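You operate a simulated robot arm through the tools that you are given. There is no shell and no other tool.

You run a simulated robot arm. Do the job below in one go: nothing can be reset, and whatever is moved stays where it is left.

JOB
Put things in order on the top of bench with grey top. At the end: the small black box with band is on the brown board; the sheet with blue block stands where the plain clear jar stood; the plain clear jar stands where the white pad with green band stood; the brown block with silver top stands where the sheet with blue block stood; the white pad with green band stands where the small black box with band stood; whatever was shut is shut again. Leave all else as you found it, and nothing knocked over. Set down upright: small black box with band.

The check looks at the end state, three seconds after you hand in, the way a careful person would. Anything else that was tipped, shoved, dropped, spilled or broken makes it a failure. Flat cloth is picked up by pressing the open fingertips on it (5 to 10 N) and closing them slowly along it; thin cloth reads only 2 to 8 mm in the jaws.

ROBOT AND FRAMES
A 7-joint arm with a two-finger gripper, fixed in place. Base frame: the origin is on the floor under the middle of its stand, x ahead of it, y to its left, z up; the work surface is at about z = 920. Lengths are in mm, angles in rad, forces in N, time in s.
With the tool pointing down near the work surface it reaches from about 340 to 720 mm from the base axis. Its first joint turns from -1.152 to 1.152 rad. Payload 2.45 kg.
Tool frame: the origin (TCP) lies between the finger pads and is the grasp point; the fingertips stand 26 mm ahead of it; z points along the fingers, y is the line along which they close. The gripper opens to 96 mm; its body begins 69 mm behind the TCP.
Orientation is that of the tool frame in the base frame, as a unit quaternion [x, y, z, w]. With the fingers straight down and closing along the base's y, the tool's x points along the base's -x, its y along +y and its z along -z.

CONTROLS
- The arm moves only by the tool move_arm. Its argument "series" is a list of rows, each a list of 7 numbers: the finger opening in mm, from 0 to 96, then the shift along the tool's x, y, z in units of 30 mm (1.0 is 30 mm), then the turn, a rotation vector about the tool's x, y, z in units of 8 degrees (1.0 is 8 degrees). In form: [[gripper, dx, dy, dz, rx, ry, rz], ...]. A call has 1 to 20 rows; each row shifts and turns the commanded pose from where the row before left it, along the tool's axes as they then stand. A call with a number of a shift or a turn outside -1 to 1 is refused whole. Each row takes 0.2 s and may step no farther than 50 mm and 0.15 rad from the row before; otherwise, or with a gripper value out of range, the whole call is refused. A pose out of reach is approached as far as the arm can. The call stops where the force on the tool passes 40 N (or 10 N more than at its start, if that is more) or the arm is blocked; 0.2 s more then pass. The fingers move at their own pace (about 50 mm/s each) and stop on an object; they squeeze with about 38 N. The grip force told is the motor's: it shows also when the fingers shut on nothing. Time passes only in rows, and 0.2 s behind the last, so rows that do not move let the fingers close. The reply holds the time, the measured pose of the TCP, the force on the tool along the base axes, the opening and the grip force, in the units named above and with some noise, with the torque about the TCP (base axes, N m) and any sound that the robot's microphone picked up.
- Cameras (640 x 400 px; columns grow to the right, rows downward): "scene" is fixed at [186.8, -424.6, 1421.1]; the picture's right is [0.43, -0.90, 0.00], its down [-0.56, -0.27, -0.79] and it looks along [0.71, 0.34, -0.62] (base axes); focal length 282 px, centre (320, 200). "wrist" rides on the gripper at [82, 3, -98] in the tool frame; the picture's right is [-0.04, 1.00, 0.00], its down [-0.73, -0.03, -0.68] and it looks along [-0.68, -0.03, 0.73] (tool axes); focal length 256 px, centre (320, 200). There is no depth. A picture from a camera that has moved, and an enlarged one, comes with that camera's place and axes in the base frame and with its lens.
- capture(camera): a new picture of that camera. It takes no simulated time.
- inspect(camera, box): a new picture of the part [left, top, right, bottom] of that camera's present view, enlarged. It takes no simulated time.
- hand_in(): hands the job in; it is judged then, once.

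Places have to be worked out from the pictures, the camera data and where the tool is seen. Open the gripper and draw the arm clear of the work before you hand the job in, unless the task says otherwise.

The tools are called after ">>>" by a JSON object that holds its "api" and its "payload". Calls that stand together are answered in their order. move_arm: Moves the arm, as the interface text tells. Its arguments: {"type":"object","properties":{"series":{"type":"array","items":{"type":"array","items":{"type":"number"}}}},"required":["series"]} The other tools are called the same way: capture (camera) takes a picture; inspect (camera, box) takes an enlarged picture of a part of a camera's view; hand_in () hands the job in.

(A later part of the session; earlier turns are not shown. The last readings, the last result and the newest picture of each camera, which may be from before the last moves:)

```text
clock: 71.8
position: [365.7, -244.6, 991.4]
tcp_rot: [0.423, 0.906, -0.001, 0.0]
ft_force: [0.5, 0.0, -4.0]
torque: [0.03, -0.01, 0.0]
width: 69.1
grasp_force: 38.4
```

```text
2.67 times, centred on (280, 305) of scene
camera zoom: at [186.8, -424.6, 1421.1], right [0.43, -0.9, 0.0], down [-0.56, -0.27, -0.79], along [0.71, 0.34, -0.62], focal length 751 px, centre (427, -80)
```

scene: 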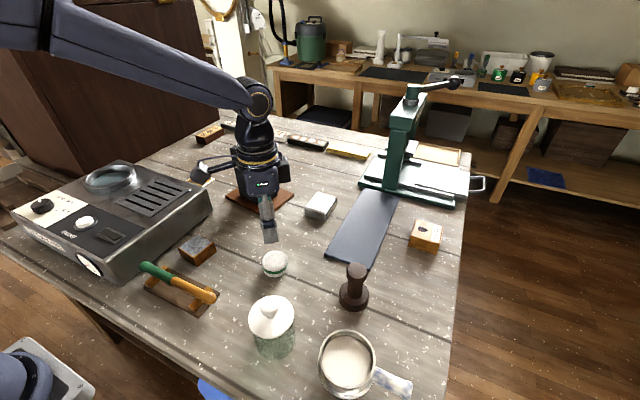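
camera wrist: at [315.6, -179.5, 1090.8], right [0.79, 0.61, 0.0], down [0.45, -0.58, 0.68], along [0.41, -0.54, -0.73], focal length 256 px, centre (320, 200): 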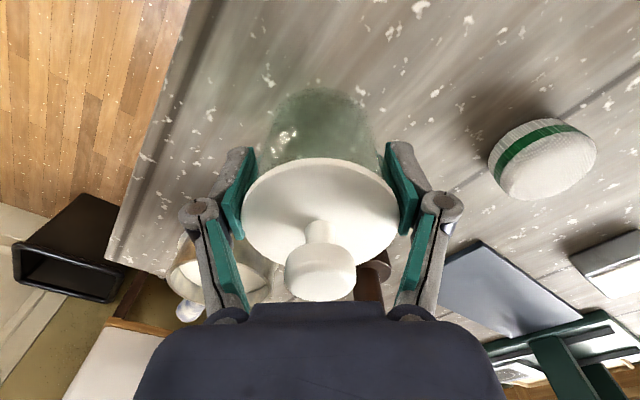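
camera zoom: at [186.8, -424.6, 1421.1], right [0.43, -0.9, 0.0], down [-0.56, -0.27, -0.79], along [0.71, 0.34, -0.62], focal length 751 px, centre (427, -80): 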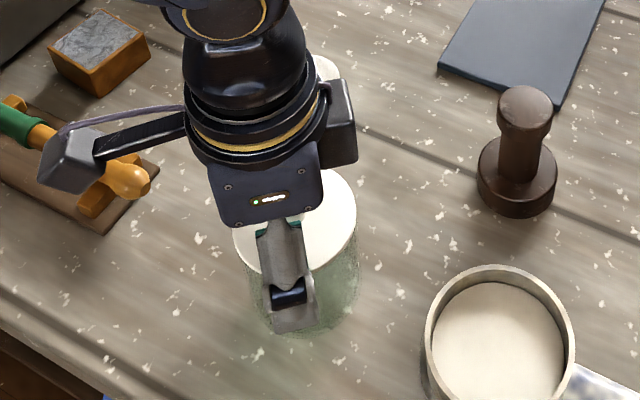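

The whole jar came up (about 4 N weight, base unchanged in the view). I'll lift it to z≈1095 and carry it over to the pad's old place at (499,-446).

>>> {"api": "move_arm", "payload": {"series": [[62, 0, 0, -0.7, 0, 0, 0], [62, 0, 0, -0.9, 0, 0, 0], [62, 0, 0, -0.9, 0, 0, 0], [62, 0, 0, -0.9, 0, 0, 0], [62, 0, 0, -0.1, 0, 0, 0], [62, -0.8, -0.088, 0, 0, 0, 0], [62, -0.8, -0.088, 0, 0, 0, 0], [62, -0.8, -0.088, 0, 0, 0, 0], [62, -0.8, -0.088, 0, 0, 0, 0], [62, -0.8, -0.088, 0, 0, 0, 0], [62, -0.8, -0.088, 0, 0, 0, 0], [62, -0.8, -0.088, 0, 0, 0, 0], [62, -0.8, -0.088, 0, 0, 0, 0], [62, -0.8, -0.088, 0, 0, 0, 0], [62, -0.8, -0.088, 0, 0, 0, 0], [62, 0, 0, 0, 0, 0, 0], [62, 0, 0, 0, 0, 0, 0]]}}

>>> {"api": "capture", "payload": {"camera": "wrist"}}

>>> {"api": "capture", "payload": {"camera": "scene"}}

```text
clock: 75.4
position: [497.8, -444.0, 1097.0]
tcp_rot: [0.423, 0.906, 0.001, -0.001]
ft_force: [-0.1, 0.2, -4.6]
torque: [0.01, 0.02, 0.0]
width: 68.8
grasp_force: 38.3
```

```text
taken
camera wrist: at [448.4, -379.2, 1195.4], right [0.79, 0.61, 0.0], down [0.45, -0.58, 0.68], along [0.41, -0.54, -0.73], focal length 256 px, centre (320, 200)
```

wrist: 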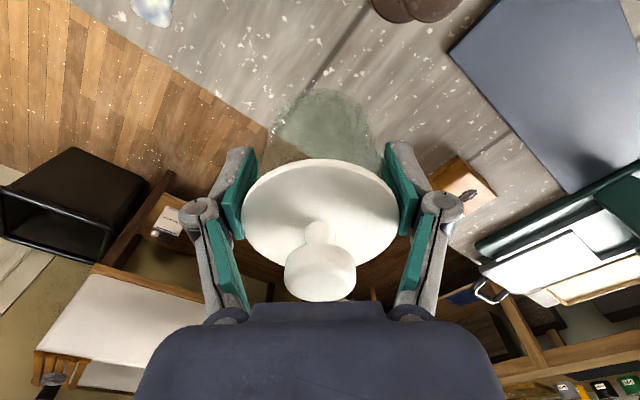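

```text
taken
```

scene: 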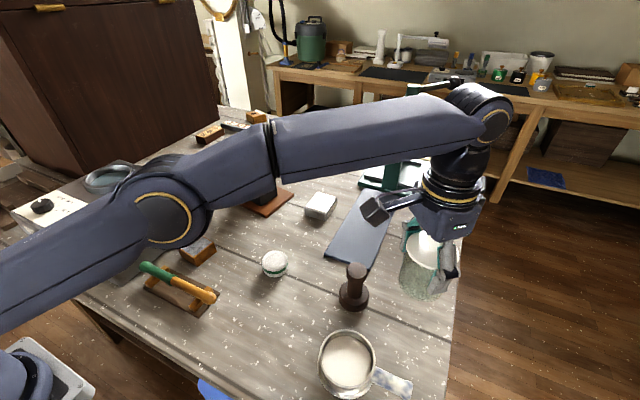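

The jar hangs over the pad's old spot. Lowering most of the way with a small correction, then fine steps.

>>> {"api": "move_arm", "payload": {"series": [[62, -0.07, 0, 0.6, 0, 0, 0], [62, 0, 0, 0.8, 0, 0, 0], [62, 0, 0, 0.8, 0, 0, 0], [62, 0, 0, 0.8, 0, 0, 0], [62, 0, 0, 0.5, 0, 0, 0], [62, 0, 0, 0.2, 0, 0, 0], [62, 0, 0, 0, 0, 0, 0]]}}

```text
clock: 77.0
position: [500.4, -447.1, 985.6]
tcp_rot: [0.422, 0.906, 0.0, 0.0]
ft_force: [-0.2, -0.9, -4.4]
torque: [0.01, 0.06, 0.01]
width: 68.6
grasp_force: 37.7
```

At z=985.6 the jar is still hanging (-4.4 N). Lowering in 1.2 mm steps until the bench takes the weight.

>>> {"api": "move_arm", "payload": {"series": [[62, 0, 0, 0.05, 0, 0, 0], [62, 0, 0, 0.05, 0, 0, 0], [62, 0, 0, 0.04, 0, 0, 0], [62, 0, 0, 0, 0, 0, 0]]}}

```text
clock: 78.0
position: [501.3, -447.1, 982.5]
tcp_rot: [0.424, 0.906, 0.0, 0.001]
ft_force: [-0.3, -0.1, -3.5]
torque: [0.01, 0.06, -0.01]
width: 68.8
grasp_force: 37.7
```

Still hanging at about 982. Two more small steps.

>>> {"api": "move_arm", "payload": {"series": [[62, 0, 0, 0.04, 0, 0, 0], [62, 0, 0, 0.04, 0, 0, 0], [62, 0, 0, 0, 0, 0, 0]]}}

```text
clock: 78.8
position: [501.6, -447.1, 980.1]
tcp_rot: [0.422, 0.907, 0.0, 0.0]
ft_force: [0.3, 0.5, -1.3]
torque: [-0.03, 0.06, -0.03]
width: 68.5
grasp_force: 38.0
```

Weight is being taken up. One more 1 mm step, then release.

>>> {"api": "move_arm", "payload": {"series": [[62, 0, 0, 0.04, 0, 0, 0], [62, 0, 0, 0, 0, 0, 0]]}}

```text
clock: 79.4
position: [500.9, -445.9, 979.7]
tcp_rot: [0.423, 0.906, 0.0, 0.0]
ft_force: [-1.2, 6.1, 12.2]
torque: [0.14, 0.48, -0.13]
width: 68.7
grasp_force: 37.7
```

Contact of about 12 N: the jar stands on the bench. Opening the fingers slowly, without moving.

>>> {"api": "move_arm", "payload": {"series": [[71, 0, 0, -0.02, 0, 0, 0], [75, 0, 0, 0, 0, 0, 0], [82, 0, 0, 0, 0, 0, 0], [90, 0, 0, 0, 0, 0, 0], [96, 0, 0, 0, 0, 0, 0], [96, 0, 0, 0, 0, 0, 0]]}}

>>> {"api": "capture", "payload": {"camera": "wrist"}}

>>> {"api": "inspect", "payload": {"camera": "scene", "box": [320, 220, 480, 350]}}

```text
clock: 80.8
position: [500.5, -446.0, 978.2]
tcp_rot: [0.422, 0.907, 0.0, -0.001]
ft_force: [-0.5, -0.5, -0.8]
torque: [0.0, -0.02, 0.0]
width: 95.9
grasp_force: 0.1
```

```text
taken
camera wrist: at [450.7, -382.2, 1077.9], right [0.79, 0.61, 0.0], down [0.45, -0.58, 0.68], along [0.41, -0.54, -0.73], focal length 256 px, centre (320, 200)
```

wrist: 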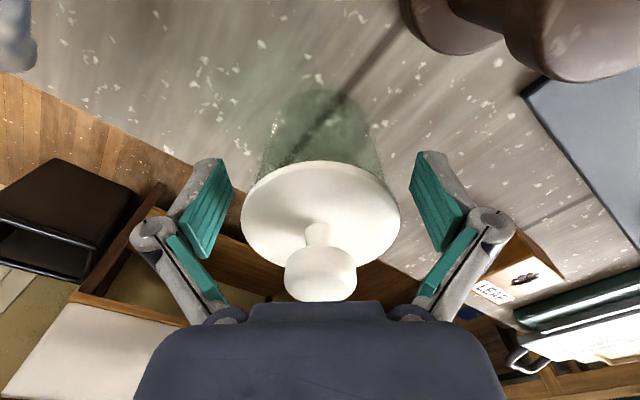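

```text
3.08 times, centred on (400, 285) of scene
camera zoom: at [186.8, -424.6, 1421.1], right [0.43, -0.9, 0.0], down [-0.56, -0.27, -0.79], along [0.71, 0.34, -0.62], focal length 866 px, centre (74, -62)
```

zoom: 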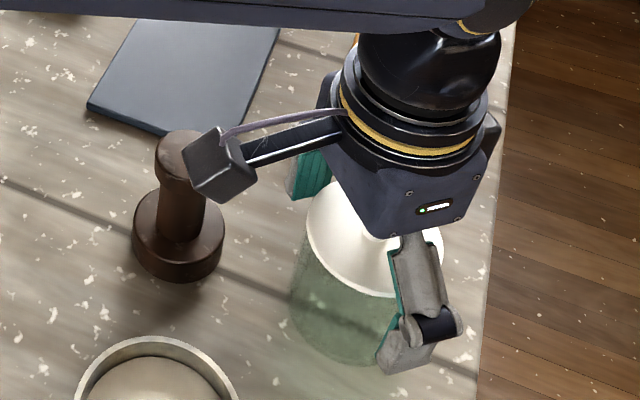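

The jar stands upright with its lid on. I'll rise clear of the knob and travel at z≈1095 toward the left side of the bench for the sheet.

>>> {"api": "move_arm", "payload": {"series": [[96, 0, 0, -0.4, 0, 0, 0], [96, 0, 0, -0.8, 0, 0, 0], [96, 0, 0, -0.9, 0, 0, 0], [96, 0, 0, -0.9, 0, 0, 0], [96, 0, 0, -0.9, 0, 0, 0], [96, 0.907, 0.941, 0, 0, 0, 0], [96, 0.907, 0.941, 0, 0, 0, 0], [96, 0.907, 0.941, 0, 0, 0, 0], [96, 0.907, 0.941, 0, 0, 0, 0], [96, 0.907, 0.941, 0, 0, 0, 0], [96, 0.907, 0.941, 0, 0, 0, 0], [96, 0.907, 0.941, 0, 0, 0, 0], [96, 0, 0, 0, 0, 0, 0]]}}

>>> {"api": "capture", "payload": {"camera": "scene"}}

```text
clock: 83.6
position: [533.1, -174.4, 1098.8]
tcp_rot: [0.423, 0.906, 0.0, 0.0]
ft_force: [0.7, -0.1, 0.0]
torque: [-0.01, -0.02, 0.0]
width: 95.9
grasp_force: 0.0
```

```text
taken
```

scene: 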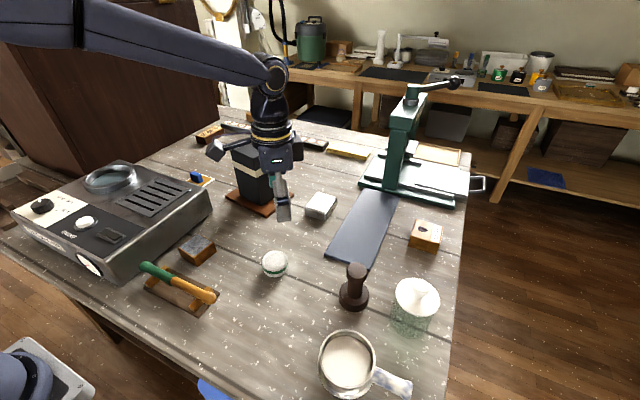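

The jar is in place and everything else looks undisturbed. Turning the tool to yaw 0 and moving to about (600,150,1100).

>>> {"api": "move_arm", "payload": {"series": [[96, 0, 0, 0, 0, 0, -0.893], [96, 0, 0, 0, 0, 0, -0.893], [96, 0, 0, 0, 0, 0, -0.893], [96, 0, 0, 0, 0, 0, -0.893], [96, 0, 0, 0, 0, 0, -0.893], [96, 0, 0, 0, 0, 0, -0.893], [96, 0, 0, 0, 0, 0, -0.893], [96, -0.2, 0.98, 0, 0, 0, 0], [96, -0.2, 0.98, 0, 0, 0, 0], [96, -0.2, 0.98, 0, 0, 0, 0], [96, -0.2, 0.98, 0, 0, 0, 0], [96, -0.2, 0.98, 0, 0, 0, 0], [96, -0.2, 0.98, 0, 0, 0, 0], [96, -0.2, 0.98, 0, 0, 0, 0], [96, -0.2, 0.98, 0, 0, 0, 0], [96, -0.2, 0.98, 0, 0, 0, 0], [96, -0.2, 0.98, 0, 0, 0, 0], [96, -0.2, 0.98, 0, 0, 0, 0], [96, 0, 0, 0, 0, 0, 0]]}}

>>> {"api": "capture", "payload": {"camera": "wrist"}}

```text
clock: 87.6
position: [596.6, 150.3, 1096.3]
tcp_rot: [0.002, 1.0, 0.0, 0.0]
ft_force: [0.1, 0.4, 0.1]
torque: [0.02, 0.01, 0.01]
width: 95.9
grasp_force: 0.1
```

```text
taken
camera wrist: at [514.9, 153.2, 1195.9], right [0.04, 1.0, 0.0], down [0.73, -0.03, 0.68], along [0.68, -0.03, -0.73], focal length 256 px, centre (320, 200)
```

wrist: 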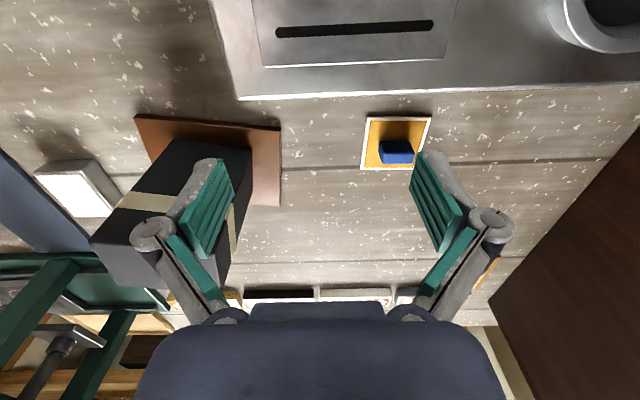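

The sheet is ahead at the tool's right. I'll tilt the fingers 6° outward (so the wrist stays inside its reach at radius 722) and move to y≈234, x≈640.

>>> {"api": "move_arm", "payload": {"series": [[96, 0, 0, 0, 0, -0.75, 0], [96, -0.48, 0.935, 0.3, 0, 0, 0], [96, -0.48, 0.935, 0.3, 0, 0, 0], [96, -0.48, 0.935, 0.3, 0, 0, 0], [96, 0, 0, 0.5, 0, 0, 0], [96, 0, 0, 0, 0, 0, 0]]}}

>>> {"api": "capture", "payload": {"camera": "wrist"}}

>>> {"api": "inspect", "payload": {"camera": "wrist", "box": [250, 80, 390, 180]}}

>>> {"api": "capture", "payload": {"camera": "scene"}}

```text
clock: 89.0
position: [646.1, 235.6, 1058.3]
tcp_rot: [0.001, 0.999, 0.0, 0.052]
ft_force: [0.5, 0.1, -0.7]
torque: [-0.02, -0.03, 0.02]
width: 95.9
grasp_force: 0.0
```

```text
taken
camera wrist: at [553.2, 239.3, 1148.5], right [0.04, 1.0, 0.0], down [0.66, -0.03, 0.75], along [0.75, -0.03, -0.66], focal length 256 px, centre (320, 200)
```

wrist: 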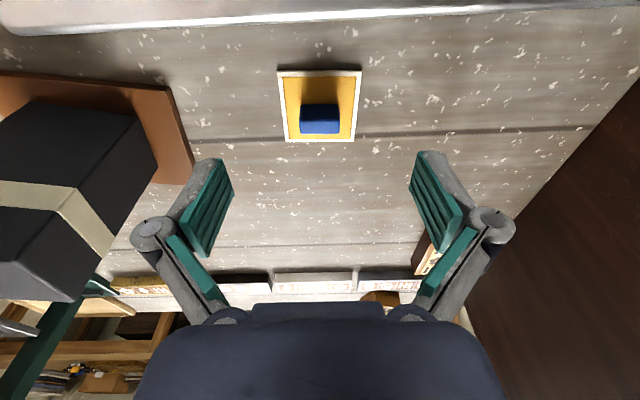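

```text
4.00 times, centred on (320, 130) of wrist
camera zoom: at [553.2, 239.3, 1148.5], right [0.04, 1.0, 0.0], down [0.66, -0.03, 0.75], along [0.75, -0.03, -0.66], focal length 1024 px, centre (320, 480)
```

zoom: 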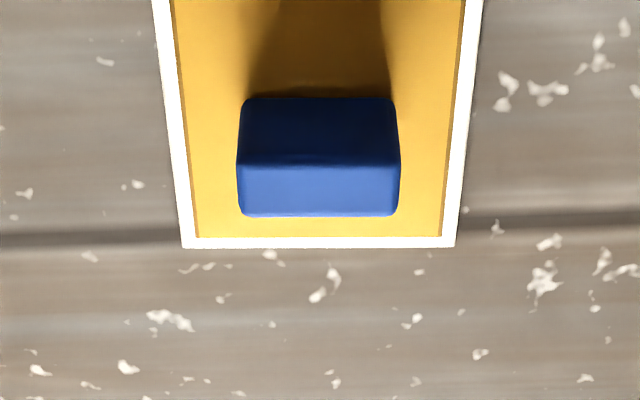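

```text
taken
```

scene: 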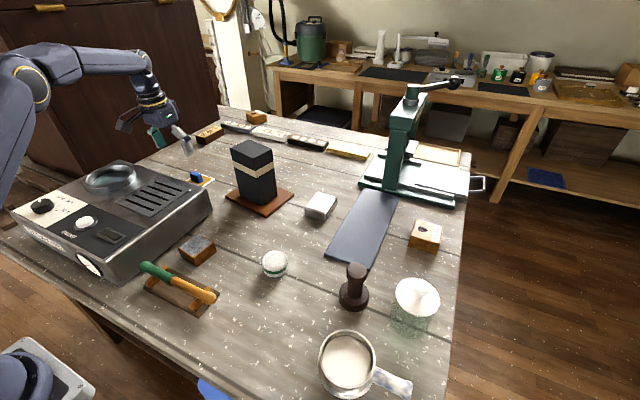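

The blue block is at about (681.5,234), top at z≈952, and the arm is clear of the machine. I'll move out over it and down to about z≈998 with fingers at 70 mm.

>>> {"api": "move_arm", "payload": {"series": [[70, -0.395, -0.057, 0.6, 0, 0, 0], [70, -0.395, 0, 0.6, 0, 0, 0], [70, 0, 0, 0.8, 0, 0, 0], [70, 0, 0, 0, 0, 0, 0]]}}

>>> {"api": "capture", "payload": {"camera": "wrist"}}

>>> {"api": "inspect", "payload": {"camera": "scene", "box": [80, 90, 260, 220]}}

```text
clock: 90.0
position: [673.4, 232.7, 1001.4]
tcp_rot: [0.0, 0.999, 0.0, 0.052]
ft_force: [-0.3, 0.2, -0.2]
torque: [0.0, 0.02, -0.02]
width: 70.0
grasp_force: 0.0
```

```text
taken
camera wrist: at [581.6, 235.5, 1091.6], right [0.04, 1.0, 0.0], down [0.66, -0.03, 0.75], along [0.75, -0.03, -0.66], focal length 256 px, centre (320, 200)
```

wrist: 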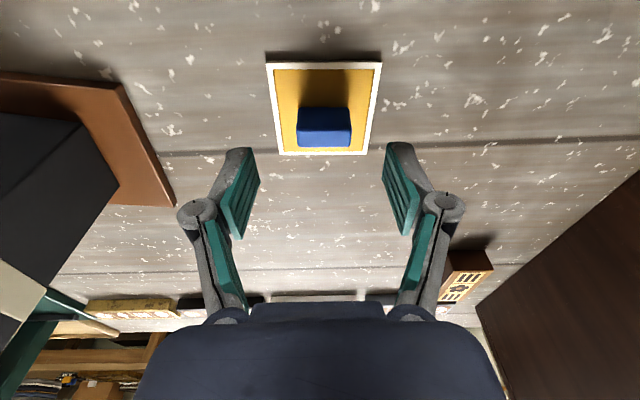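

```text
3.08 times, centred on (170, 155) of scene
camera zoom: at [186.8, -424.6, 1421.1], right [0.43, -0.9, 0.0], down [-0.56, -0.27, -0.79], along [0.71, 0.34, -0.62], focal length 866 px, centre (782, 338)
```

zoom: 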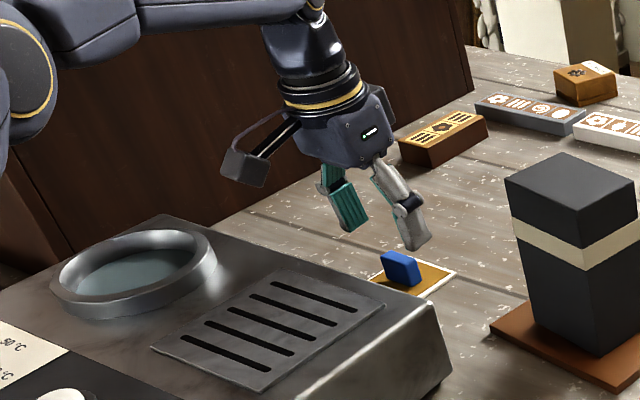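

The block is nearly centred (needs ~1.6 mm in y). Coming down to TCP z≈948 with the tips just above the sheet.

>>> {"api": "move_arm", "payload": {"series": [[70, -0.04, 0.053, 0.6, 0, 0, 0], [70, -0.036, 0, 0.6, 0, 0, 0], [70, 0, 0, 0.4, 0, 0, 0], [70, 0, 0, 0.15, 0, 0, 0], [70, 0, 0, 0, 0, 0, 0]]}}

>>> {"api": "capture", "payload": {"camera": "wrist"}}

>>> {"api": "inspect", "payload": {"camera": "scene", "box": [120, 110, 260, 210]}}

```text
clock: 91.2
position: [683.3, 235.6, 948.6]
tcp_rot: [0.001, 0.999, 0.0, 0.053]
ft_force: [-0.6, -1.2, -0.3]
torque: [0.05, -0.01, 0.0]
width: 69.7
grasp_force: 0.0
```

```text
taken
camera wrist: at [591.1, 238.0, 1039.6], right [0.04, 1.0, 0.0], down [0.66, -0.03, 0.75], along [0.75, -0.03, -0.66], focal length 256 px, centre (320, 200)
```

wrist: 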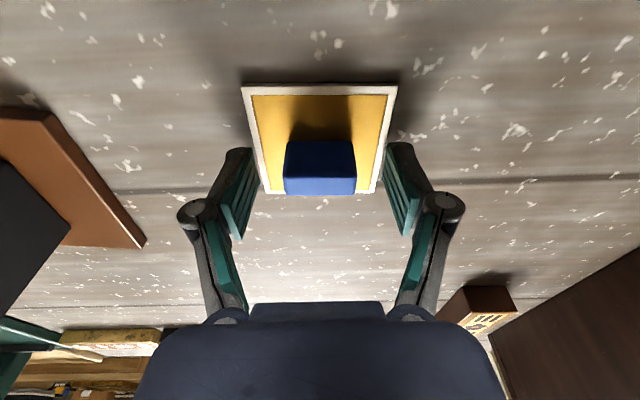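

```text
4.00 times, centred on (190, 160) of scene
camera zoom: at [186.8, -424.6, 1421.1], right [0.43, -0.9, 0.0], down [-0.56, -0.27, -0.79], along [0.71, 0.34, -0.62], focal length 1126 px, centre (840, 360)
```

zoom: 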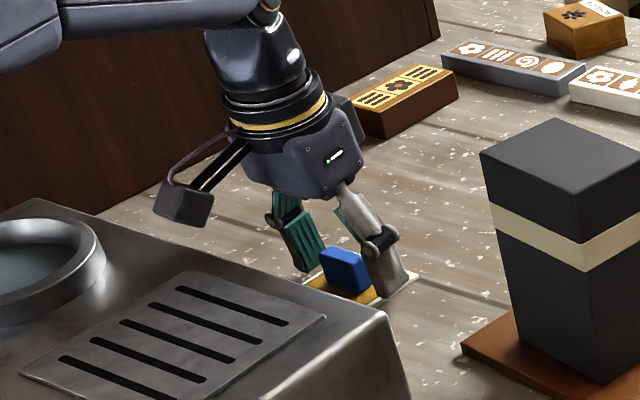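

The block sits centred between the pads, tips clear of the sheet. Closing slowly.

>>> {"api": "move_arm", "payload": {"series": [[58, 0, 0, 0, 0, 0, 0], [48, 0, 0, 0, 0, 0, 0], [40, 0, 0, 0, 0, 0, 0], [34, 0, 0, 0, 0, 0, 0], [30, 0, 0, 0, 0, 0, 0], [30, 0, 0, 0, 0, 0, 0]]}}

>>> {"api": "capture", "payload": {"camera": "wrist"}}

```text
clock: 92.6
position: [683.3, 233.6, 950.1]
tcp_rot: [0.001, 0.999, 0.001, 0.052]
ft_force: [0.8, -0.5, 12.3]
torque: [-0.02, 0.01, -0.1]
width: 34.5
grasp_force: 38.2
```

```text
taken
camera wrist: at [591.2, 238.1, 1040.7], right [0.04, 1.0, 0.01], down [0.66, -0.03, 0.75], along [0.75, -0.03, -0.66], focal length 256 px, centre (320, 200)
```

wrist: 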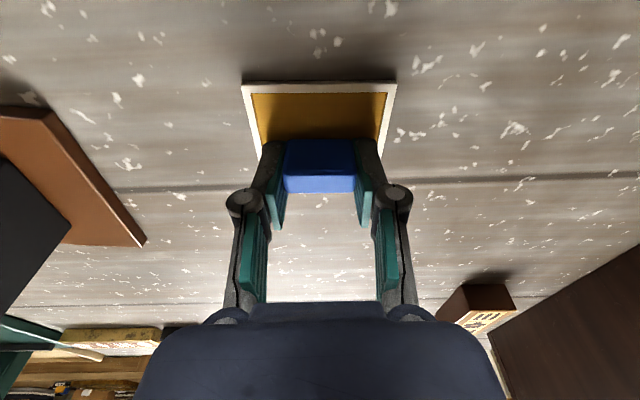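

The block is held at 34.5 mm (tips lightly touching the sheet). I'll lift about 20 mm straight up and check that the sheet comes with it.

>>> {"api": "move_arm", "payload": {"series": [[30, -0.02, 0, -0.2, 0, 0, 0], [30, -0.03, 0, -0.3, 0, 0, 0], [30, -0.02, 0, -0.2, 0, 0, 0], [30, 0, 0, 0, 0, 0, 0]]}}

>>> {"api": "capture", "payload": {"camera": "wrist"}}

>>> {"api": "inspect", "payload": {"camera": "scene", "box": [120, 110, 260, 210]}}

```text
clock: 93.6
position: [682.6, 233.1, 971.4]
tcp_rot: [0.001, 0.999, 0.0, 0.053]
ft_force: [-0.3, 1.3, 0.6]
torque: [0.0, -0.01, 0.01]
width: 34.2
grasp_force: 37.7
```

```text
taken
camera wrist: at [591.0, 237.2, 1061.5], right [0.04, 1.0, 0.0], down [0.66, -0.03, 0.75], along [0.75, -0.03, -0.66], focal length 256 px, centre (320, 200)
```

wrist: 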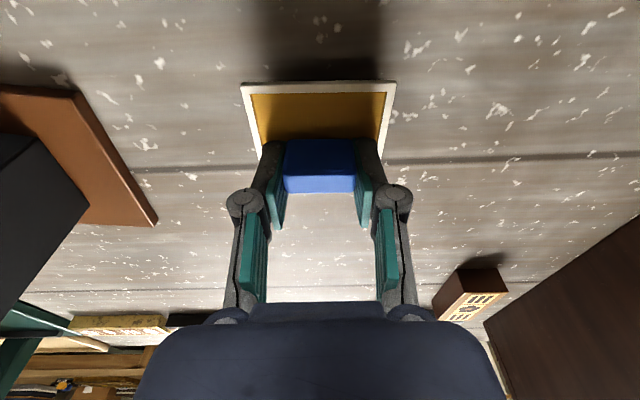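

```text
4.00 times, centred on (190, 160) of scene
camera zoom: at [186.8, -424.6, 1421.1], right [0.43, -0.9, 0.0], down [-0.56, -0.27, -0.79], along [0.71, 0.34, -0.62], focal length 1126 px, centre (840, 360)
```

zoom: 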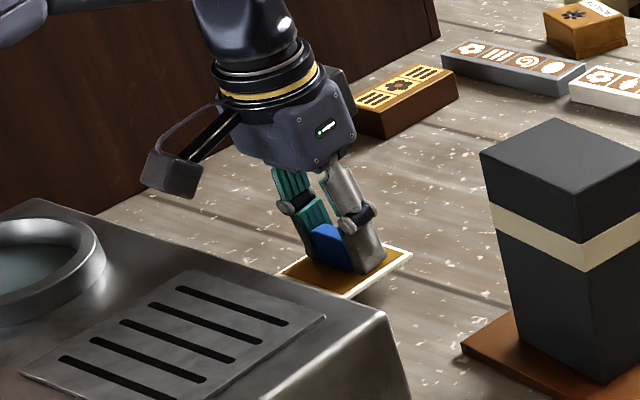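

The sheet is firmly lifted with the block. I'll rise, draw inward while rising (to clear the machine top at z≈1001), then carry it toward the jar's old place at (365,-244.5).

>>> {"api": "move_arm", "payload": {"series": [[30, -0.087, 0, -0.829, 0, 0, 0], [30, -0.087, 0, -0.829, 0, 0, 0], [30, 0.29, 0, -0.433, 0, 0, 0], [30, 0.29, 0, -0.433, 0, 0, 0], [30, 0.29, 0, -0.433, 0, 0, 0], [30, 0.29, 0, -0.433, 0, 0, 0], [30, 0.29, 0, -0.433, 0, 0, 0], [30, 0, 0, 0, 0, 0, 0]]}}

```text
clock: 95.4
position: [632.0, 234.2, 1081.8]
tcp_rot: [0.001, 0.999, 0.0, 0.053]
ft_force: [-0.1, -0.3, 0.2]
torque: [0.0, 0.02, -0.02]
width: 34.2
grasp_force: 38.0
```

At (632,234,1082) as planned, grip steady. Now the long horizontal carry to above (365,-244.5).

>>> {"api": "move_arm", "payload": {"series": [[30, 0.551, -0.995, -0.079, 0, 0, 0], [30, 0.551, -0.995, -0.079, 0, 0, 0], [30, 0.551, -0.995, -0.079, 0, 0, 0], [30, 0.551, -0.995, -0.079, 0, 0, 0], [30, 0.551, -0.995, -0.079, 0, 0, 0], [30, 0.551, -0.995, -0.079, 0, 0, 0], [30, 0.551, -0.995, -0.079, 0, 0, 0], [30, 0.551, -0.995, -0.079, 0, 0, 0], [30, 0.551, -0.995, -0.079, 0, 0, 0], [30, 0.551, -0.995, -0.079, 0, 0, 0], [30, 0.551, -0.995, -0.079, 0, 0, 0], [30, 0.551, -0.995, -0.079, 0, 0, 0], [30, 0.551, -0.995, -0.079, 0, 0, 0], [30, 0.551, -0.995, -0.079, 0, 0, 0], [30, 0.551, -0.995, -0.079, 0, 0, 0], [30, 0.551, -0.995, -0.079, 0, 0, 0], [30, 0, 0, 0, 0, 0, 0]]}}

>>> {"api": "capture", "payload": {"camera": "scene"}}

>>> {"api": "capture", "payload": {"camera": "wrist"}}

```text
clock: 99.0
position: [362.3, -243.4, 1092.5]
tcp_rot: [0.001, 0.999, -0.001, 0.053]
ft_force: [-0.7, 0.8, -1.4]
torque: [0.01, 0.03, -0.03]
width: 34.1
grasp_force: 38.0
```

```text
taken
```

scene: 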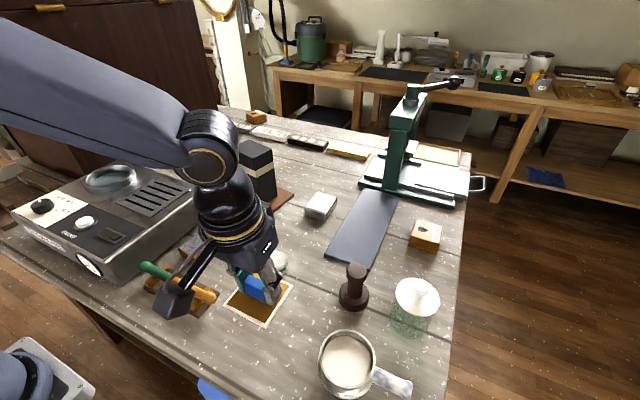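

```text
taken
camera wrist: at [271.5, -240.5, 1181.5], right [0.04, 1.0, 0.0], down [0.66, -0.03, 0.75], along [0.75, -0.03, -0.66], focal length 256 px, centre (320, 200)
```

wrist: 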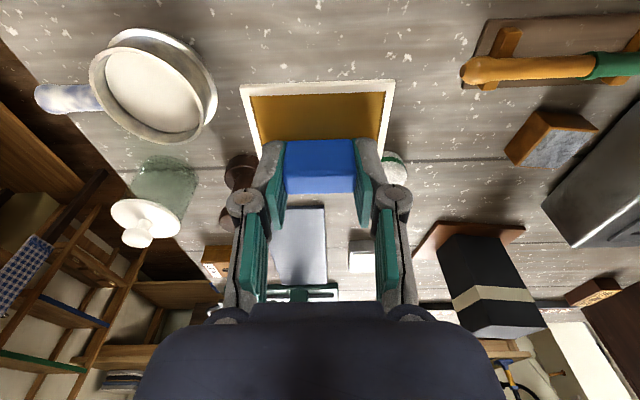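

The sheet hangs over the jar's old place. Lowering about 128 mm, then fine steps.

>>> {"api": "move_arm", "payload": {"series": [[30, 0.07, -0.03, 0.7, 0, 0, 0], [30, 0.07, 0, 0.85, 0, 0, 0], [30, 0.07, 0, 0.85, 0, 0, 0], [30, 0.07, 0, 0.85, 0, 0, 0], [30, 0.07, 0, 0.7, 0, 0, 0], [30, 0.02, 0, 0.3, 0, 0, 0], [30, 0, 0, 0, 0, 0, 0]]}}

>>> {"api": "inspect", "payload": {"camera": "scene", "box": [190, 240, 340, 370]}}

```text
clock: 100.6
position: [366.8, -244.1, 964.9]
tcp_rot: [0.001, 0.999, 0.0, 0.052]
ft_force: [-0.5, 1.0, -1.3]
torque: [-0.02, -0.01, 0.02]
width: 34.3
grasp_force: 37.7
```

```text
3.08 times, centred on (265, 305) of scene
camera zoom: at [186.8, -424.6, 1421.1], right [0.43, -0.9, 0.0], down [-0.56, -0.27, -0.79], along [0.71, 0.34, -0.62], focal length 866 px, centre (489, -123)
```

zoom: 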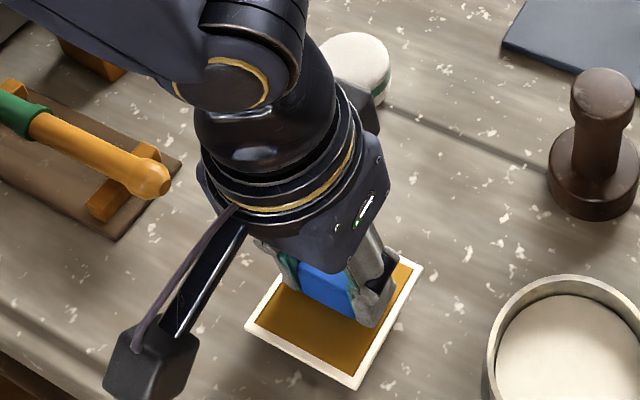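

The sheet is level, about 13 mm above the bench. Lowering in small steps.

>>> {"api": "move_arm", "payload": {"series": [[30, 0.01, 0, 0.12, 0, 0, 0], [30, 0.01, 0, 0.1, 0, 0, 0], [30, 0.005, 0, 0.06, 0, 0, 0], [30, 0, 0, 0.05, 0, 0, 0], [30, 0, 0, 0, 0, 0, 0]]}}

```text
clock: 101.8
position: [367.0, -244.1, 953.9]
tcp_rot: [0.001, 0.999, 0.0, 0.052]
ft_force: [-0.6, 0.4, -1.3]
torque: [-0.02, -0.01, 0.03]
width: 34.1
grasp_force: 37.6
```

Still free at 953.9; continuing in 1 mm steps.

>>> {"api": "move_arm", "payload": {"series": [[30, 0, 0, 0.05, 0, 0, 0], [30, 0, 0, 0.04, 0, 0, 0], [30, 0, 0, 0, 0, 0, 0]]}}

```text
clock: 102.6
position: [369.1, -243.7, 951.0]
tcp_rot: [0.001, 0.999, 0.0, 0.052]
ft_force: [0.9, 0.6, -0.8]
torque: [0.01, 0.0, 0.01]
width: 34.3
grasp_force: 38.0
```

>>> {"api": "move_arm", "payload": {"series": [[30, 0, 0, 0.04, 0, 0, 0], [30, 0, 0, 0.03, 0, 0, 0], [30, 0, 0, 0, 0, 0, 0]]}}

```text
clock: 103.3
position: [368.4, -244.0, 950.7]
tcp_rot: [0.0, 0.999, 0.0, 0.053]
ft_force: [-3.6, 2.8, 12.7]
torque: [0.07, 0.17, 0.01]
width: 34.0
grasp_force: 38.2
stopped in row 3: the force on the tool passed its limit at 42 N (the readings are from after the stop); the commanded pose is now the measured one
```

The sheet met the bench (a brief push, then 12.7 N). I'll open the fingers and back up along the tool axis.

>>> {"api": "move_arm", "payload": {"series": [[38, 0, 0, -0.03, 0, 0, 0], [46, 0, 0, 0, 0, 0, 0], [56, 0, 0, 0, 0, 0, 0], [62, 0, 0, 0, 0, 0, 0], [62, 0, 0, 0, 0, 0, 0]]}}

>>> {"api": "capture", "payload": {"camera": "wrist"}}

>>> {"api": "inspect", "payload": {"camera": "scene", "box": [190, 240, 340, 370]}}

```text
clock: 104.5
position: [367.9, -245.6, 951.2]
tcp_rot: [0.0, 0.999, 0.0, 0.053]
ft_force: [-0.4, 0.6, 0.0]
torque: [-0.03, 0.03, 0.03]
width: 61.9
grasp_force: 0.0
```

```text
taken
camera wrist: at [276.8, -242.7, 1041.5], right [0.04, 1.0, 0.0], down [0.66, -0.03, 0.75], along [0.75, -0.03, -0.66], focal length 256 px, centre (320, 200)
```

wrist: 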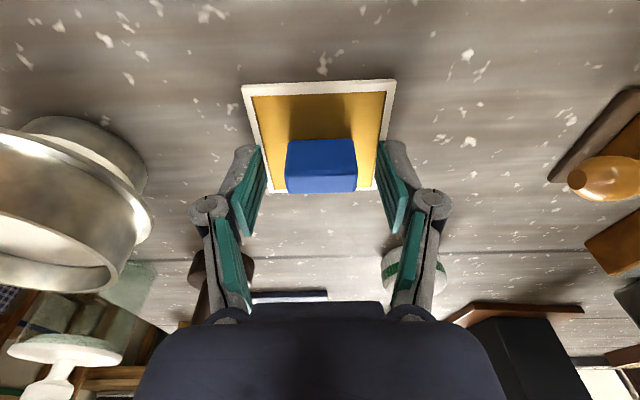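

```text
3.08 times, centred on (265, 305) of scene
camera zoom: at [186.8, -424.6, 1421.1], right [0.43, -0.9, 0.0], down [-0.56, -0.27, -0.79], along [0.71, 0.34, -0.62], focal length 866 px, centre (489, -123)
```

zoom: 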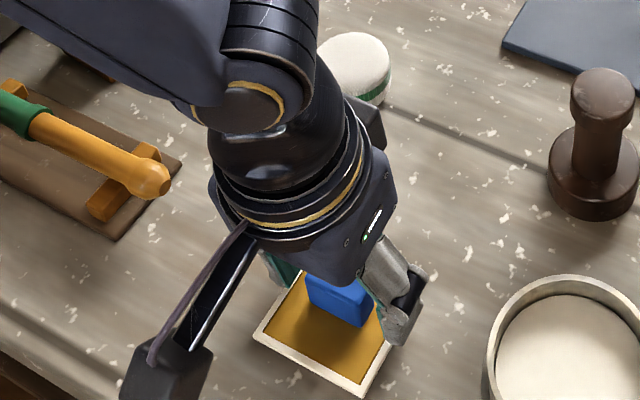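

The sheet lies flat with its block at about (368,-245). I'll rise straight up and go over to the silver-topped block near (457,15), keeping the 6° tilt since I'll need it for the far placement.

>>> {"api": "move_arm", "payload": {"series": [[62, -0.04, 0, -0.4, 0, 0, 0], [62, -0.08, 0, -0.8, 0, 0, 0], [80, -0.09, 0, -0.9, 0, 0, 0], [90, -0.09, 0, -0.9, 0, 0, 0], [90, -0.09, 0, -0.9, 0, 0, 0], [90, -0.28, 0.97, 0, 0, 0, 0], [90, -0.28, 0.97, 0, 0, 0, 0], [90, -0.28, 0.97, 0, 0, 0, 0], [90, -0.28, 0.97, 0, 0, 0, 0], [90, -0.28, 0.97, 0, 0, 0, 0], [90, -0.28, 0.97, 0, 0, 0, 0], [90, -0.28, 0.97, 0, 0, 0, 0], [90, -0.28, 0.97, 0, 0, 0, 0], [90, -0.28, 0.97, 0, 0, 0, 0], [90, 0, 0, 0, 0, 0, 0]]}}

>>> {"api": "capture", "payload": {"camera": "wrist"}}

>>> {"api": "inspect", "payload": {"camera": "wrist", "box": [240, 40, 400, 150]}}

>>> {"api": "capture", "payload": {"camera": "scene"}}

```text
clock: 107.7
position: [445.1, 14.9, 1076.9]
tcp_rot: [0.001, 0.999, 0.0, 0.054]
ft_force: [-0.8, -0.4, -0.1]
torque: [-0.03, 0.01, 0.0]
width: 89.8
grasp_force: 0.1
```

```text
taken
camera wrist: at [352.9, 18.7, 1167.3], right [0.04, 1.0, 0.0], down [0.66, -0.03, 0.75], along [0.75, -0.03, -0.66], focal length 256 px, centre (320, 200)
```

wrist: 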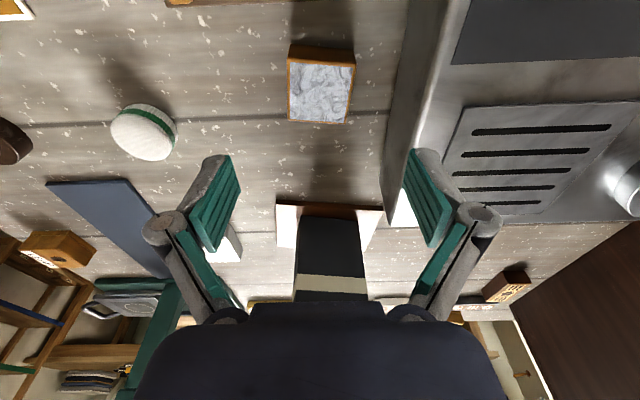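

```text
3.64 times, centred on (320, 95) of wrist
camera zoom: at [352.9, 18.7, 1167.3], right [0.04, 1.0, 0.0], down [0.66, -0.03, 0.75], along [0.75, -0.03, -0.66], focal length 931 px, centre (320, 582)
```

zoom: 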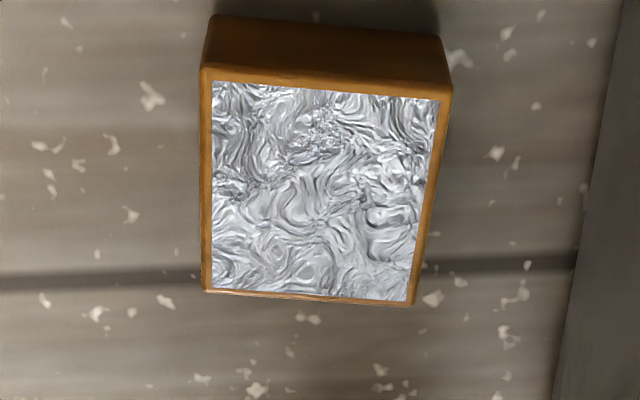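

```text
taken
```

scene: 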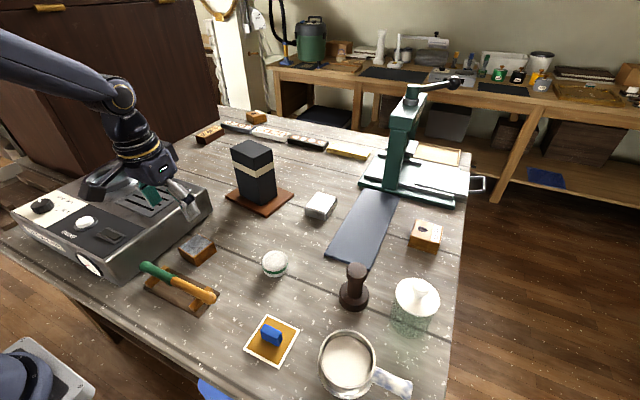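

The silver-topped block is about 53 mm square, 37 mm high, centred at (458.5,14) and turned by -7°. The machine's foot is at y≈85, so I'll use a 68 mm opening, align the tool by -7° and descend in two stages.

>>> {"api": "move_arm", "payload": {"series": [[68, 0, 0, 0, 0, 0, 0.88], [68, 0, 0.02, 0.8, 0, 0, 0], [68, 0, 0, 0.8, 0, 0, 0], [68, 0, 0, 0.8, 0, 0, 0], [68, 0, 0, 0.5, 0, 0, 0], [68, 0, 0, 0, 0, 0, 0]]}}

>>> {"api": "capture", "payload": {"camera": "wrist"}}

>>> {"api": "inspect", "payload": {"camera": "scene", "box": [110, 170, 270, 300]}}

```text
clock: 109.1
position: [452.5, 17.8, 990.1]
tcp_rot: [0.061, 0.997, 0.003, 0.054]
ft_force: [0.3, 0.7, 0.8]
torque: [0.03, 0.02, 0.01]
width: 68.0
grasp_force: 0.0
```

```text
taken
camera wrist: at [361.3, 29.8, 1080.7], right [0.16, 0.99, 0.02], down [0.65, -0.12, 0.75], along [0.74, -0.11, -0.66], focal length 256 px, centre (320, 200)
```

wrist: 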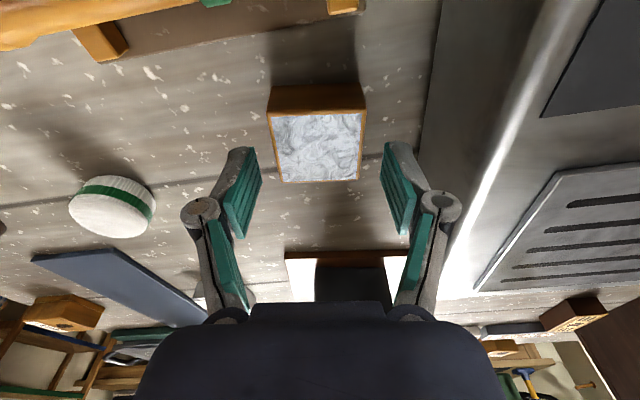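

```text
3.08 times, centred on (190, 235) of scene
camera zoom: at [186.8, -424.6, 1421.1], right [0.43, -0.9, 0.0], down [-0.56, -0.27, -0.79], along [0.71, 0.34, -0.62], focal length 866 px, centre (720, 92)
```

zoom: 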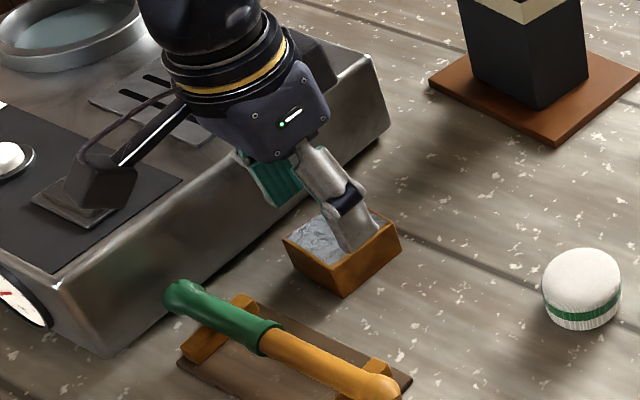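

Fingers straddle the block evenly and stay clear of the machine. Descending the last 40 mm to TCP z≈950.

>>> {"api": "move_arm", "payload": {"series": [[68, -0.05, 0, 0.6, 0, 0, 0], [68, 0, 0, 0.5, 0, 0, 0], [68, 0, 0, 0.2, 0, 0, 0], [68, 0, 0, 0, 0, 0, 0]]}}

>>> {"api": "capture", "payload": {"camera": "wrist"}}

>>> {"api": "inspect", "payload": {"camera": "scene", "box": [110, 170, 270, 300]}}

```text
clock: 110.1
position: [457.7, 15.9, 951.2]
tcp_rot: [0.061, 0.997, 0.004, 0.054]
ft_force: [-0.1, 0.2, 0.3]
torque: [0.04, -0.01, 0.0]
width: 68.1
grasp_force: 0.1
```

```text
taken
camera wrist: at [367.6, 30.3, 1041.4], right [0.16, 0.99, 0.02], down [0.65, -0.12, 0.75], along [0.74, -0.11, -0.66], focal length 256 px, centre (320, 200)
```

wrist: 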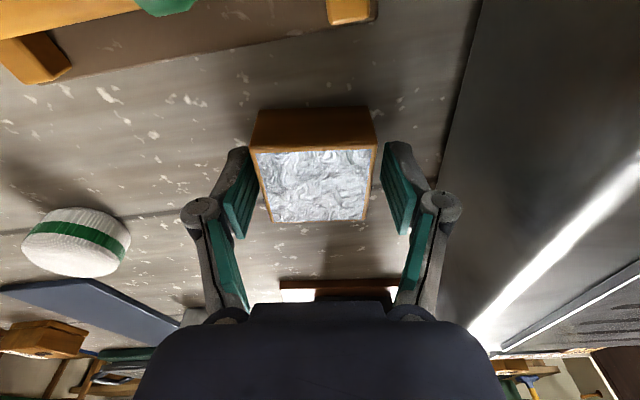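

```text
3.08 times, centred on (190, 235) of scene
camera zoom: at [186.8, -424.6, 1421.1], right [0.43, -0.9, 0.0], down [-0.56, -0.27, -0.79], along [0.71, 0.34, -0.62], focal length 866 px, centre (720, 92)
```

zoom: 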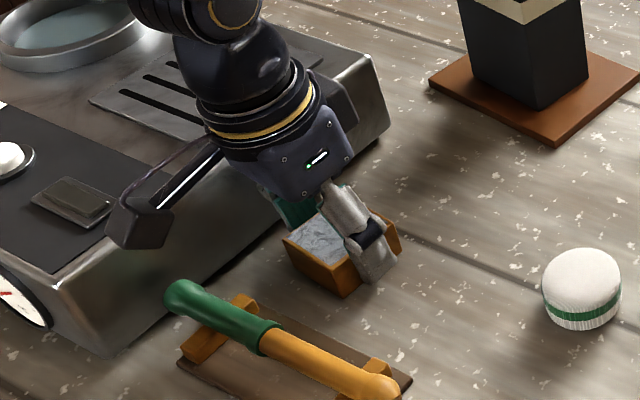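

Both gaps are 5–7 mm, no contact. Closing slowly on the block.

>>> {"api": "move_arm", "payload": {"series": [[62, 0, -0.04, 0, 0, 0, 0], [57, 0, 0, 0, 0, 0, 0], [53, 0, 0, 0, 0, 0, 0], [49, 0, 0, 0, 0, 0, 0], [46, 0, 0, 0, 0, 0, 0], [46, 0, 0, 0, 0, 0, 0]]}}

```text
clock: 111.5
position: [458.2, 15.3, 951.6]
tcp_rot: [0.061, 0.997, 0.003, 0.053]
ft_force: [-1.1, -2.2, 4.5]
torque: [-0.08, 0.07, 0.01]
width: 55.0
grasp_force: 37.9
```

Held at 55 mm. Lifting 20 mm and checking.

>>> {"api": "move_arm", "payload": {"series": [[46, -0.02, 0, -0.2, 0, 0, 0], [46, -0.03, 0, -0.3, 0, 0, 0], [46, -0.02, 0, -0.2, 0, 0, 0], [46, 0, 0, 0, 0, 0, 0]]}}

>>> {"api": "capture", "payload": {"camera": "wrist"}}

>>> {"api": "inspect", "payload": {"camera": "scene", "box": [110, 170, 270, 300]}}

```text
clock: 112.5
position: [459.2, 14.1, 972.9]
tcp_rot: [0.062, 0.997, 0.004, 0.053]
ft_force: [-0.4, -1.5, -1.1]
torque: [0.01, 0.05, -0.02]
width: 54.9
grasp_force: 38.9
```

```text
taken
camera wrist: at [367.9, 27.2, 1062.9], right [0.16, 0.99, 0.02], down [0.65, -0.12, 0.75], along [0.74, -0.11, -0.66], focal length 256 px, centre (320, 200)
```

wrist: 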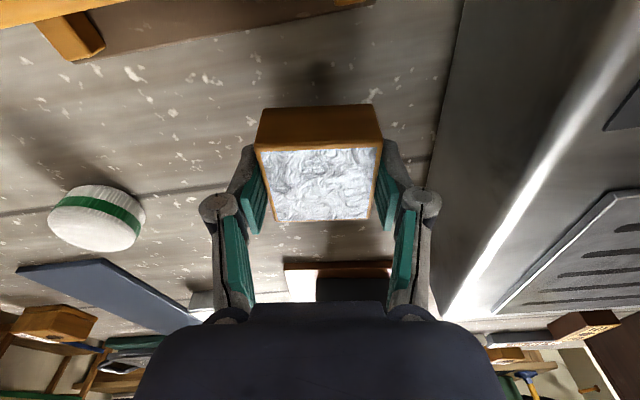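

```text
3.08 times, centred on (190, 235) of scene
camera zoom: at [186.8, -424.6, 1421.1], right [0.43, -0.9, 0.0], down [-0.56, -0.27, -0.79], along [0.71, 0.34, -0.62], focal length 866 px, centre (720, 92)
```

zoom: 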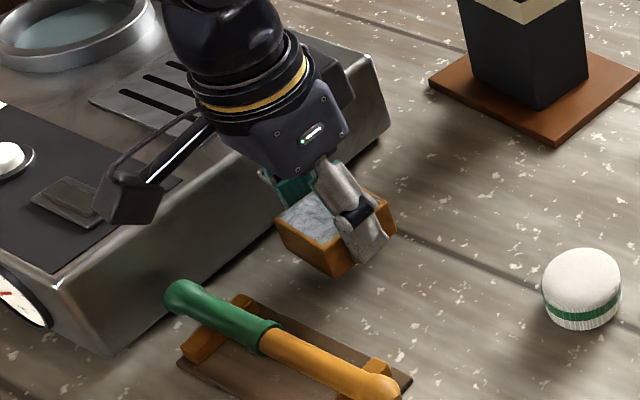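

The block is firmly held. I'll rise to about z≈1082, turn back to yaw 0 and carry it over the machine's corner to (632,234).

>>> {"api": "move_arm", "payload": {"series": [[46, -0.09, 0, -0.9, 0, 0, 0], [46, -0.09, 0, -0.9, 0, 0, 0], [46, -0.09, 0, -0.9, 0, 0, 0], [46, -0.09, 0, -0.9, 0, 0, 0], [46, 0, 0, 0, 0, 0, -0.88], [46, -0.637, 0.815, 0.067, 0, 0, 0], [46, -0.637, 0.815, 0.067, 0, 0, 0], [46, -0.637, 0.815, 0.067, 0, 0, 0], [46, -0.637, 0.815, 0.067, 0, 0, 0], [46, -0.637, 0.815, 0.067, 0, 0, 0], [46, -0.637, 0.815, 0.067, 0, 0, 0], [46, -0.637, 0.815, 0.067, 0, 0, 0], [46, -0.637, 0.815, 0.067, 0, 0, 0], [46, -0.637, 0.815, 0.067, 0, 0, 0], [46, 0, 0, 0, 0, 0, 0]]}}

>>> {"api": "capture", "payload": {"camera": "wrist"}}

>>> {"api": "capture", "payload": {"camera": "scene"}}

```text
clock: 115.7
position: [631.3, 233.5, 1079.6]
tcp_rot: [0.0, 0.999, 0.0, 0.052]
ft_force: [0.5, 0.3, -0.8]
torque: [0.0, 0.01, 0.0]
width: 54.9
grasp_force: 38.3
```

```text
taken
camera wrist: at [538.8, 237.7, 1169.9], right [0.04, 1.0, 0.0], down [0.66, -0.03, 0.75], along [0.75, -0.03, -0.66], focal length 256 px, centre (320, 200)
```

wrist: 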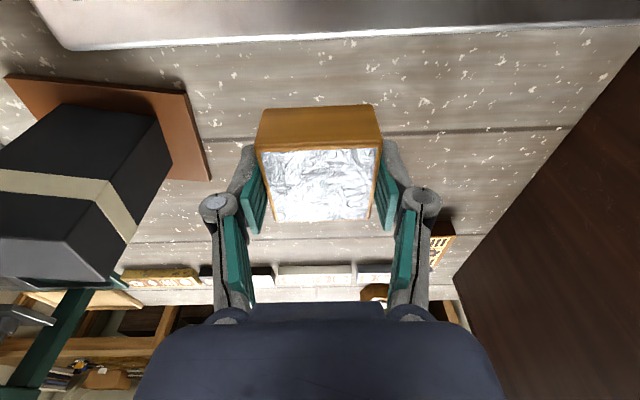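

```text
taken
```

scene: 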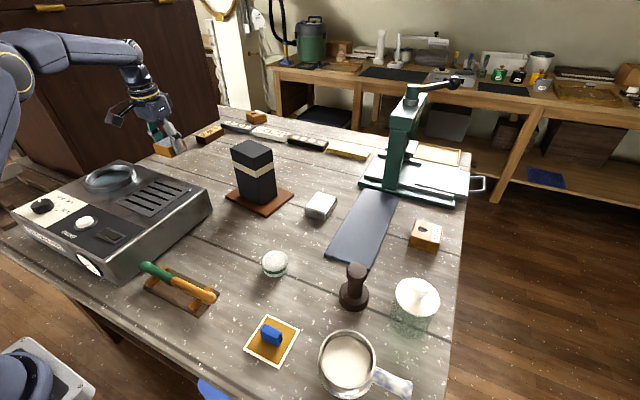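

Over (631,233.5). Moving outward and down to just above the sheet's old place at (682.5,234).

>>> {"api": "move_arm", "payload": {"series": [[46, -0.284, 0.005, 0.566, 0, 0, 0], [46, -0.284, 0.005, 0.566, 0, 0, 0], [46, -0.284, 0.005, 0.566, 0, 0, 0], [46, -0.284, 0.005, 0.566, 0, 0, 0], [46, -0.284, 0.005, 0.566, 0, 0, 0], [46, 0, 0, 0, 0, 0, 0]]}}

>>> {"api": "capture", "payload": {"camera": "wrist"}}

>>> {"api": "inspect", "payload": {"camera": "scene", "box": [100, 90, 260, 210]}}

```text
clock: 117.1
position: [682.1, 233.7, 1001.3]
tcp_rot: [0.0, 0.999, 0.0, 0.053]
ft_force: [0.3, -0.2, -1.2]
torque: [0.04, 0.01, -0.02]
width: 55.0
grasp_force: 38.1
```

```text
taken
camera wrist: at [590.6, 237.5, 1092.1], right [0.04, 1.0, 0.0], down [0.66, -0.03, 0.75], along [0.75, -0.03, -0.66], focal length 256 px, centre (320, 200)
```

wrist: 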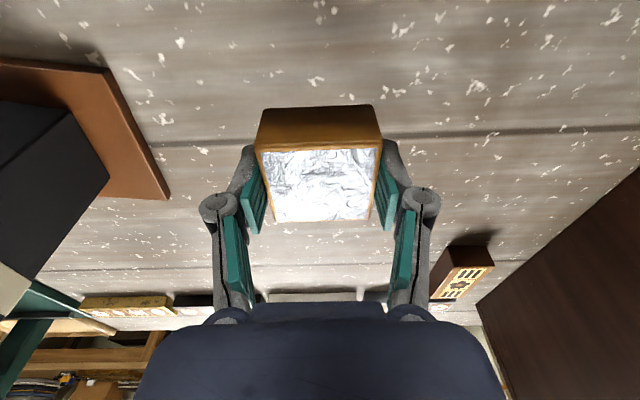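

```text
3.33 times, centred on (180, 150) of scene
camera zoom: at [186.8, -424.6, 1421.1], right [0.43, -0.9, 0.0], down [-0.56, -0.27, -0.79], along [0.71, 0.34, -0.62], focal length 939 px, centre (787, 367)
```

zoom: 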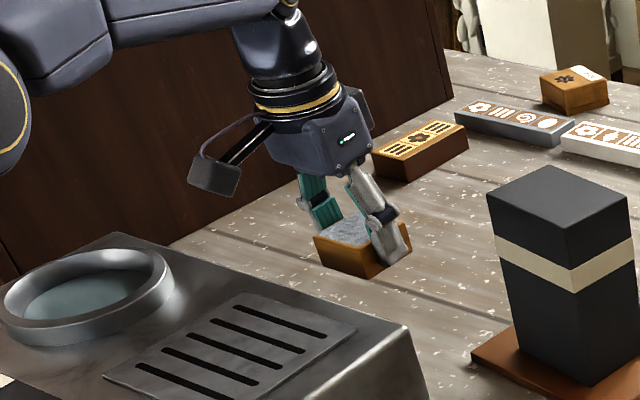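

Directly above the sheet's old place. Lowering 45 mm straight down, then fine steps.

>>> {"api": "move_arm", "payload": {"series": [[46, 0.05, 0.01, 0.5, 0, 0, 0], [46, 0.05, 0, 0.5, 0, 0, 0], [46, 0.03, 0, 0.35, 0, 0, 0], [46, 0.01, 0, 0.12, 0, 0, 0], [46, 0, 0, 0, 0, 0, 0]]}}

```text
clock: 118.3
position: [683.0, 234.6, 957.1]
tcp_rot: [-0.001, 0.999, 0.0, 0.053]
ft_force: [0.1, 0.1, -0.6]
torque: [-0.01, -0.01, -0.01]
width: 55.2
grasp_force: 38.1
```

>>> {"api": "move_arm", "payload": {"series": [[46, 0, 0, 0.07, 0, 0, 0], [46, 0, 0, 0.05, 0, 0, 0], [46, 0, 0, 0, 0, 0, 0]]}}

```text
clock: 119.1
position: [681.8, 234.4, 953.0]
tcp_rot: [0.0, 0.999, 0.0, 0.053]
ft_force: [0.2, -1.0, 0.3]
torque: [-0.01, 0.0, 0.03]
width: 55.1
grasp_force: 37.5
```

Still free at 953; 1 mm steps next until the bench is felt.

>>> {"api": "move_arm", "payload": {"series": [[46, 0, 0, 0.04, 0, 0, 0], [46, 0, 0, 0, 0, 0, 0]]}}

```text
clock: 119.7
position: [683.2, 235.3, 951.3]
tcp_rot: [0.0, 0.999, 0.0, 0.054]
ft_force: [0.7, 0.6, -0.7]
torque: [-0.05, 0.03, -0.01]
width: 55.1
grasp_force: 38.0
```

>>> {"api": "move_arm", "payload": {"series": [[46, 0, 0, 0.04, 0, 0, 0], [46, 0, 0, 0, 0, 0, 0]]}}

```text
clock: 120.3
position: [683.4, 235.1, 951.3]
tcp_rot: [0.001, 0.999, 0.001, 0.054]
ft_force: [-1.4, -0.7, 6.0]
torque: [0.15, 0.1, 0.08]
width: 55.2
grasp_force: 38.3
```

Contact at 6 N: the block stands on the bench. Opening slowly in place.

>>> {"api": "move_arm", "payload": {"series": [[58, 0, 0, 0, 0, 0, 0], [62, 0, 0, 0, 0, 0, 0], [68, 0, 0, 0, 0, 0, 0], [76, 0, 0, 0, 0, 0, 0], [76, 0, 0, 0, 0, 0, 0]]}}

>>> {"api": "capture", "payload": {"camera": "wrist"}}

>>> {"api": "inspect", "payload": {"camera": "scene", "box": [100, 90, 260, 210]}}

```text
clock: 121.5
position: [683.5, 236.2, 949.7]
tcp_rot: [0.0, 0.999, 0.0, 0.053]
ft_force: [0.8, 0.4, -0.1]
torque: [0.03, 0.0, 0.01]
width: 75.9
grasp_force: 0.0
```

```text
taken
camera wrist: at [591.3, 237.9, 1040.8], right [0.04, 1.0, 0.0], down [0.66, -0.03, 0.75], along [0.75, -0.03, -0.66], focal length 256 px, centre (320, 200)
```

wrist: 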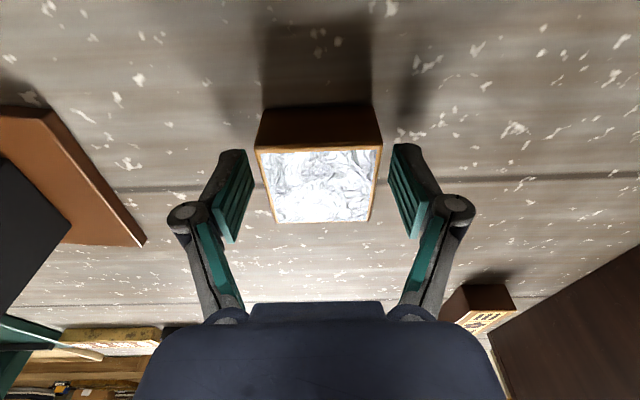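

```text
3.33 times, centred on (180, 150) of scene
camera zoom: at [186.8, -424.6, 1421.1], right [0.43, -0.9, 0.0], down [-0.56, -0.27, -0.79], along [0.71, 0.34, -0.62], focal length 939 px, centre (787, 367)
```

zoom: 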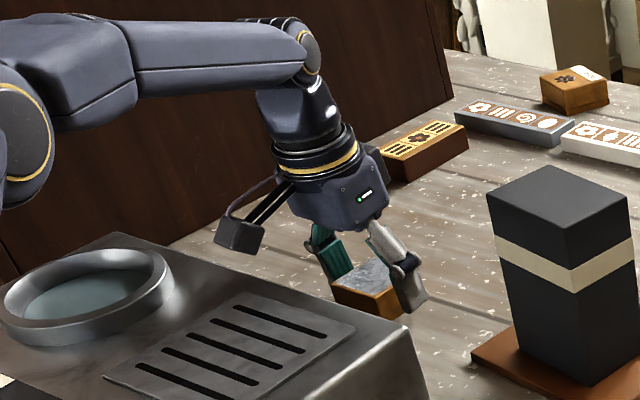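

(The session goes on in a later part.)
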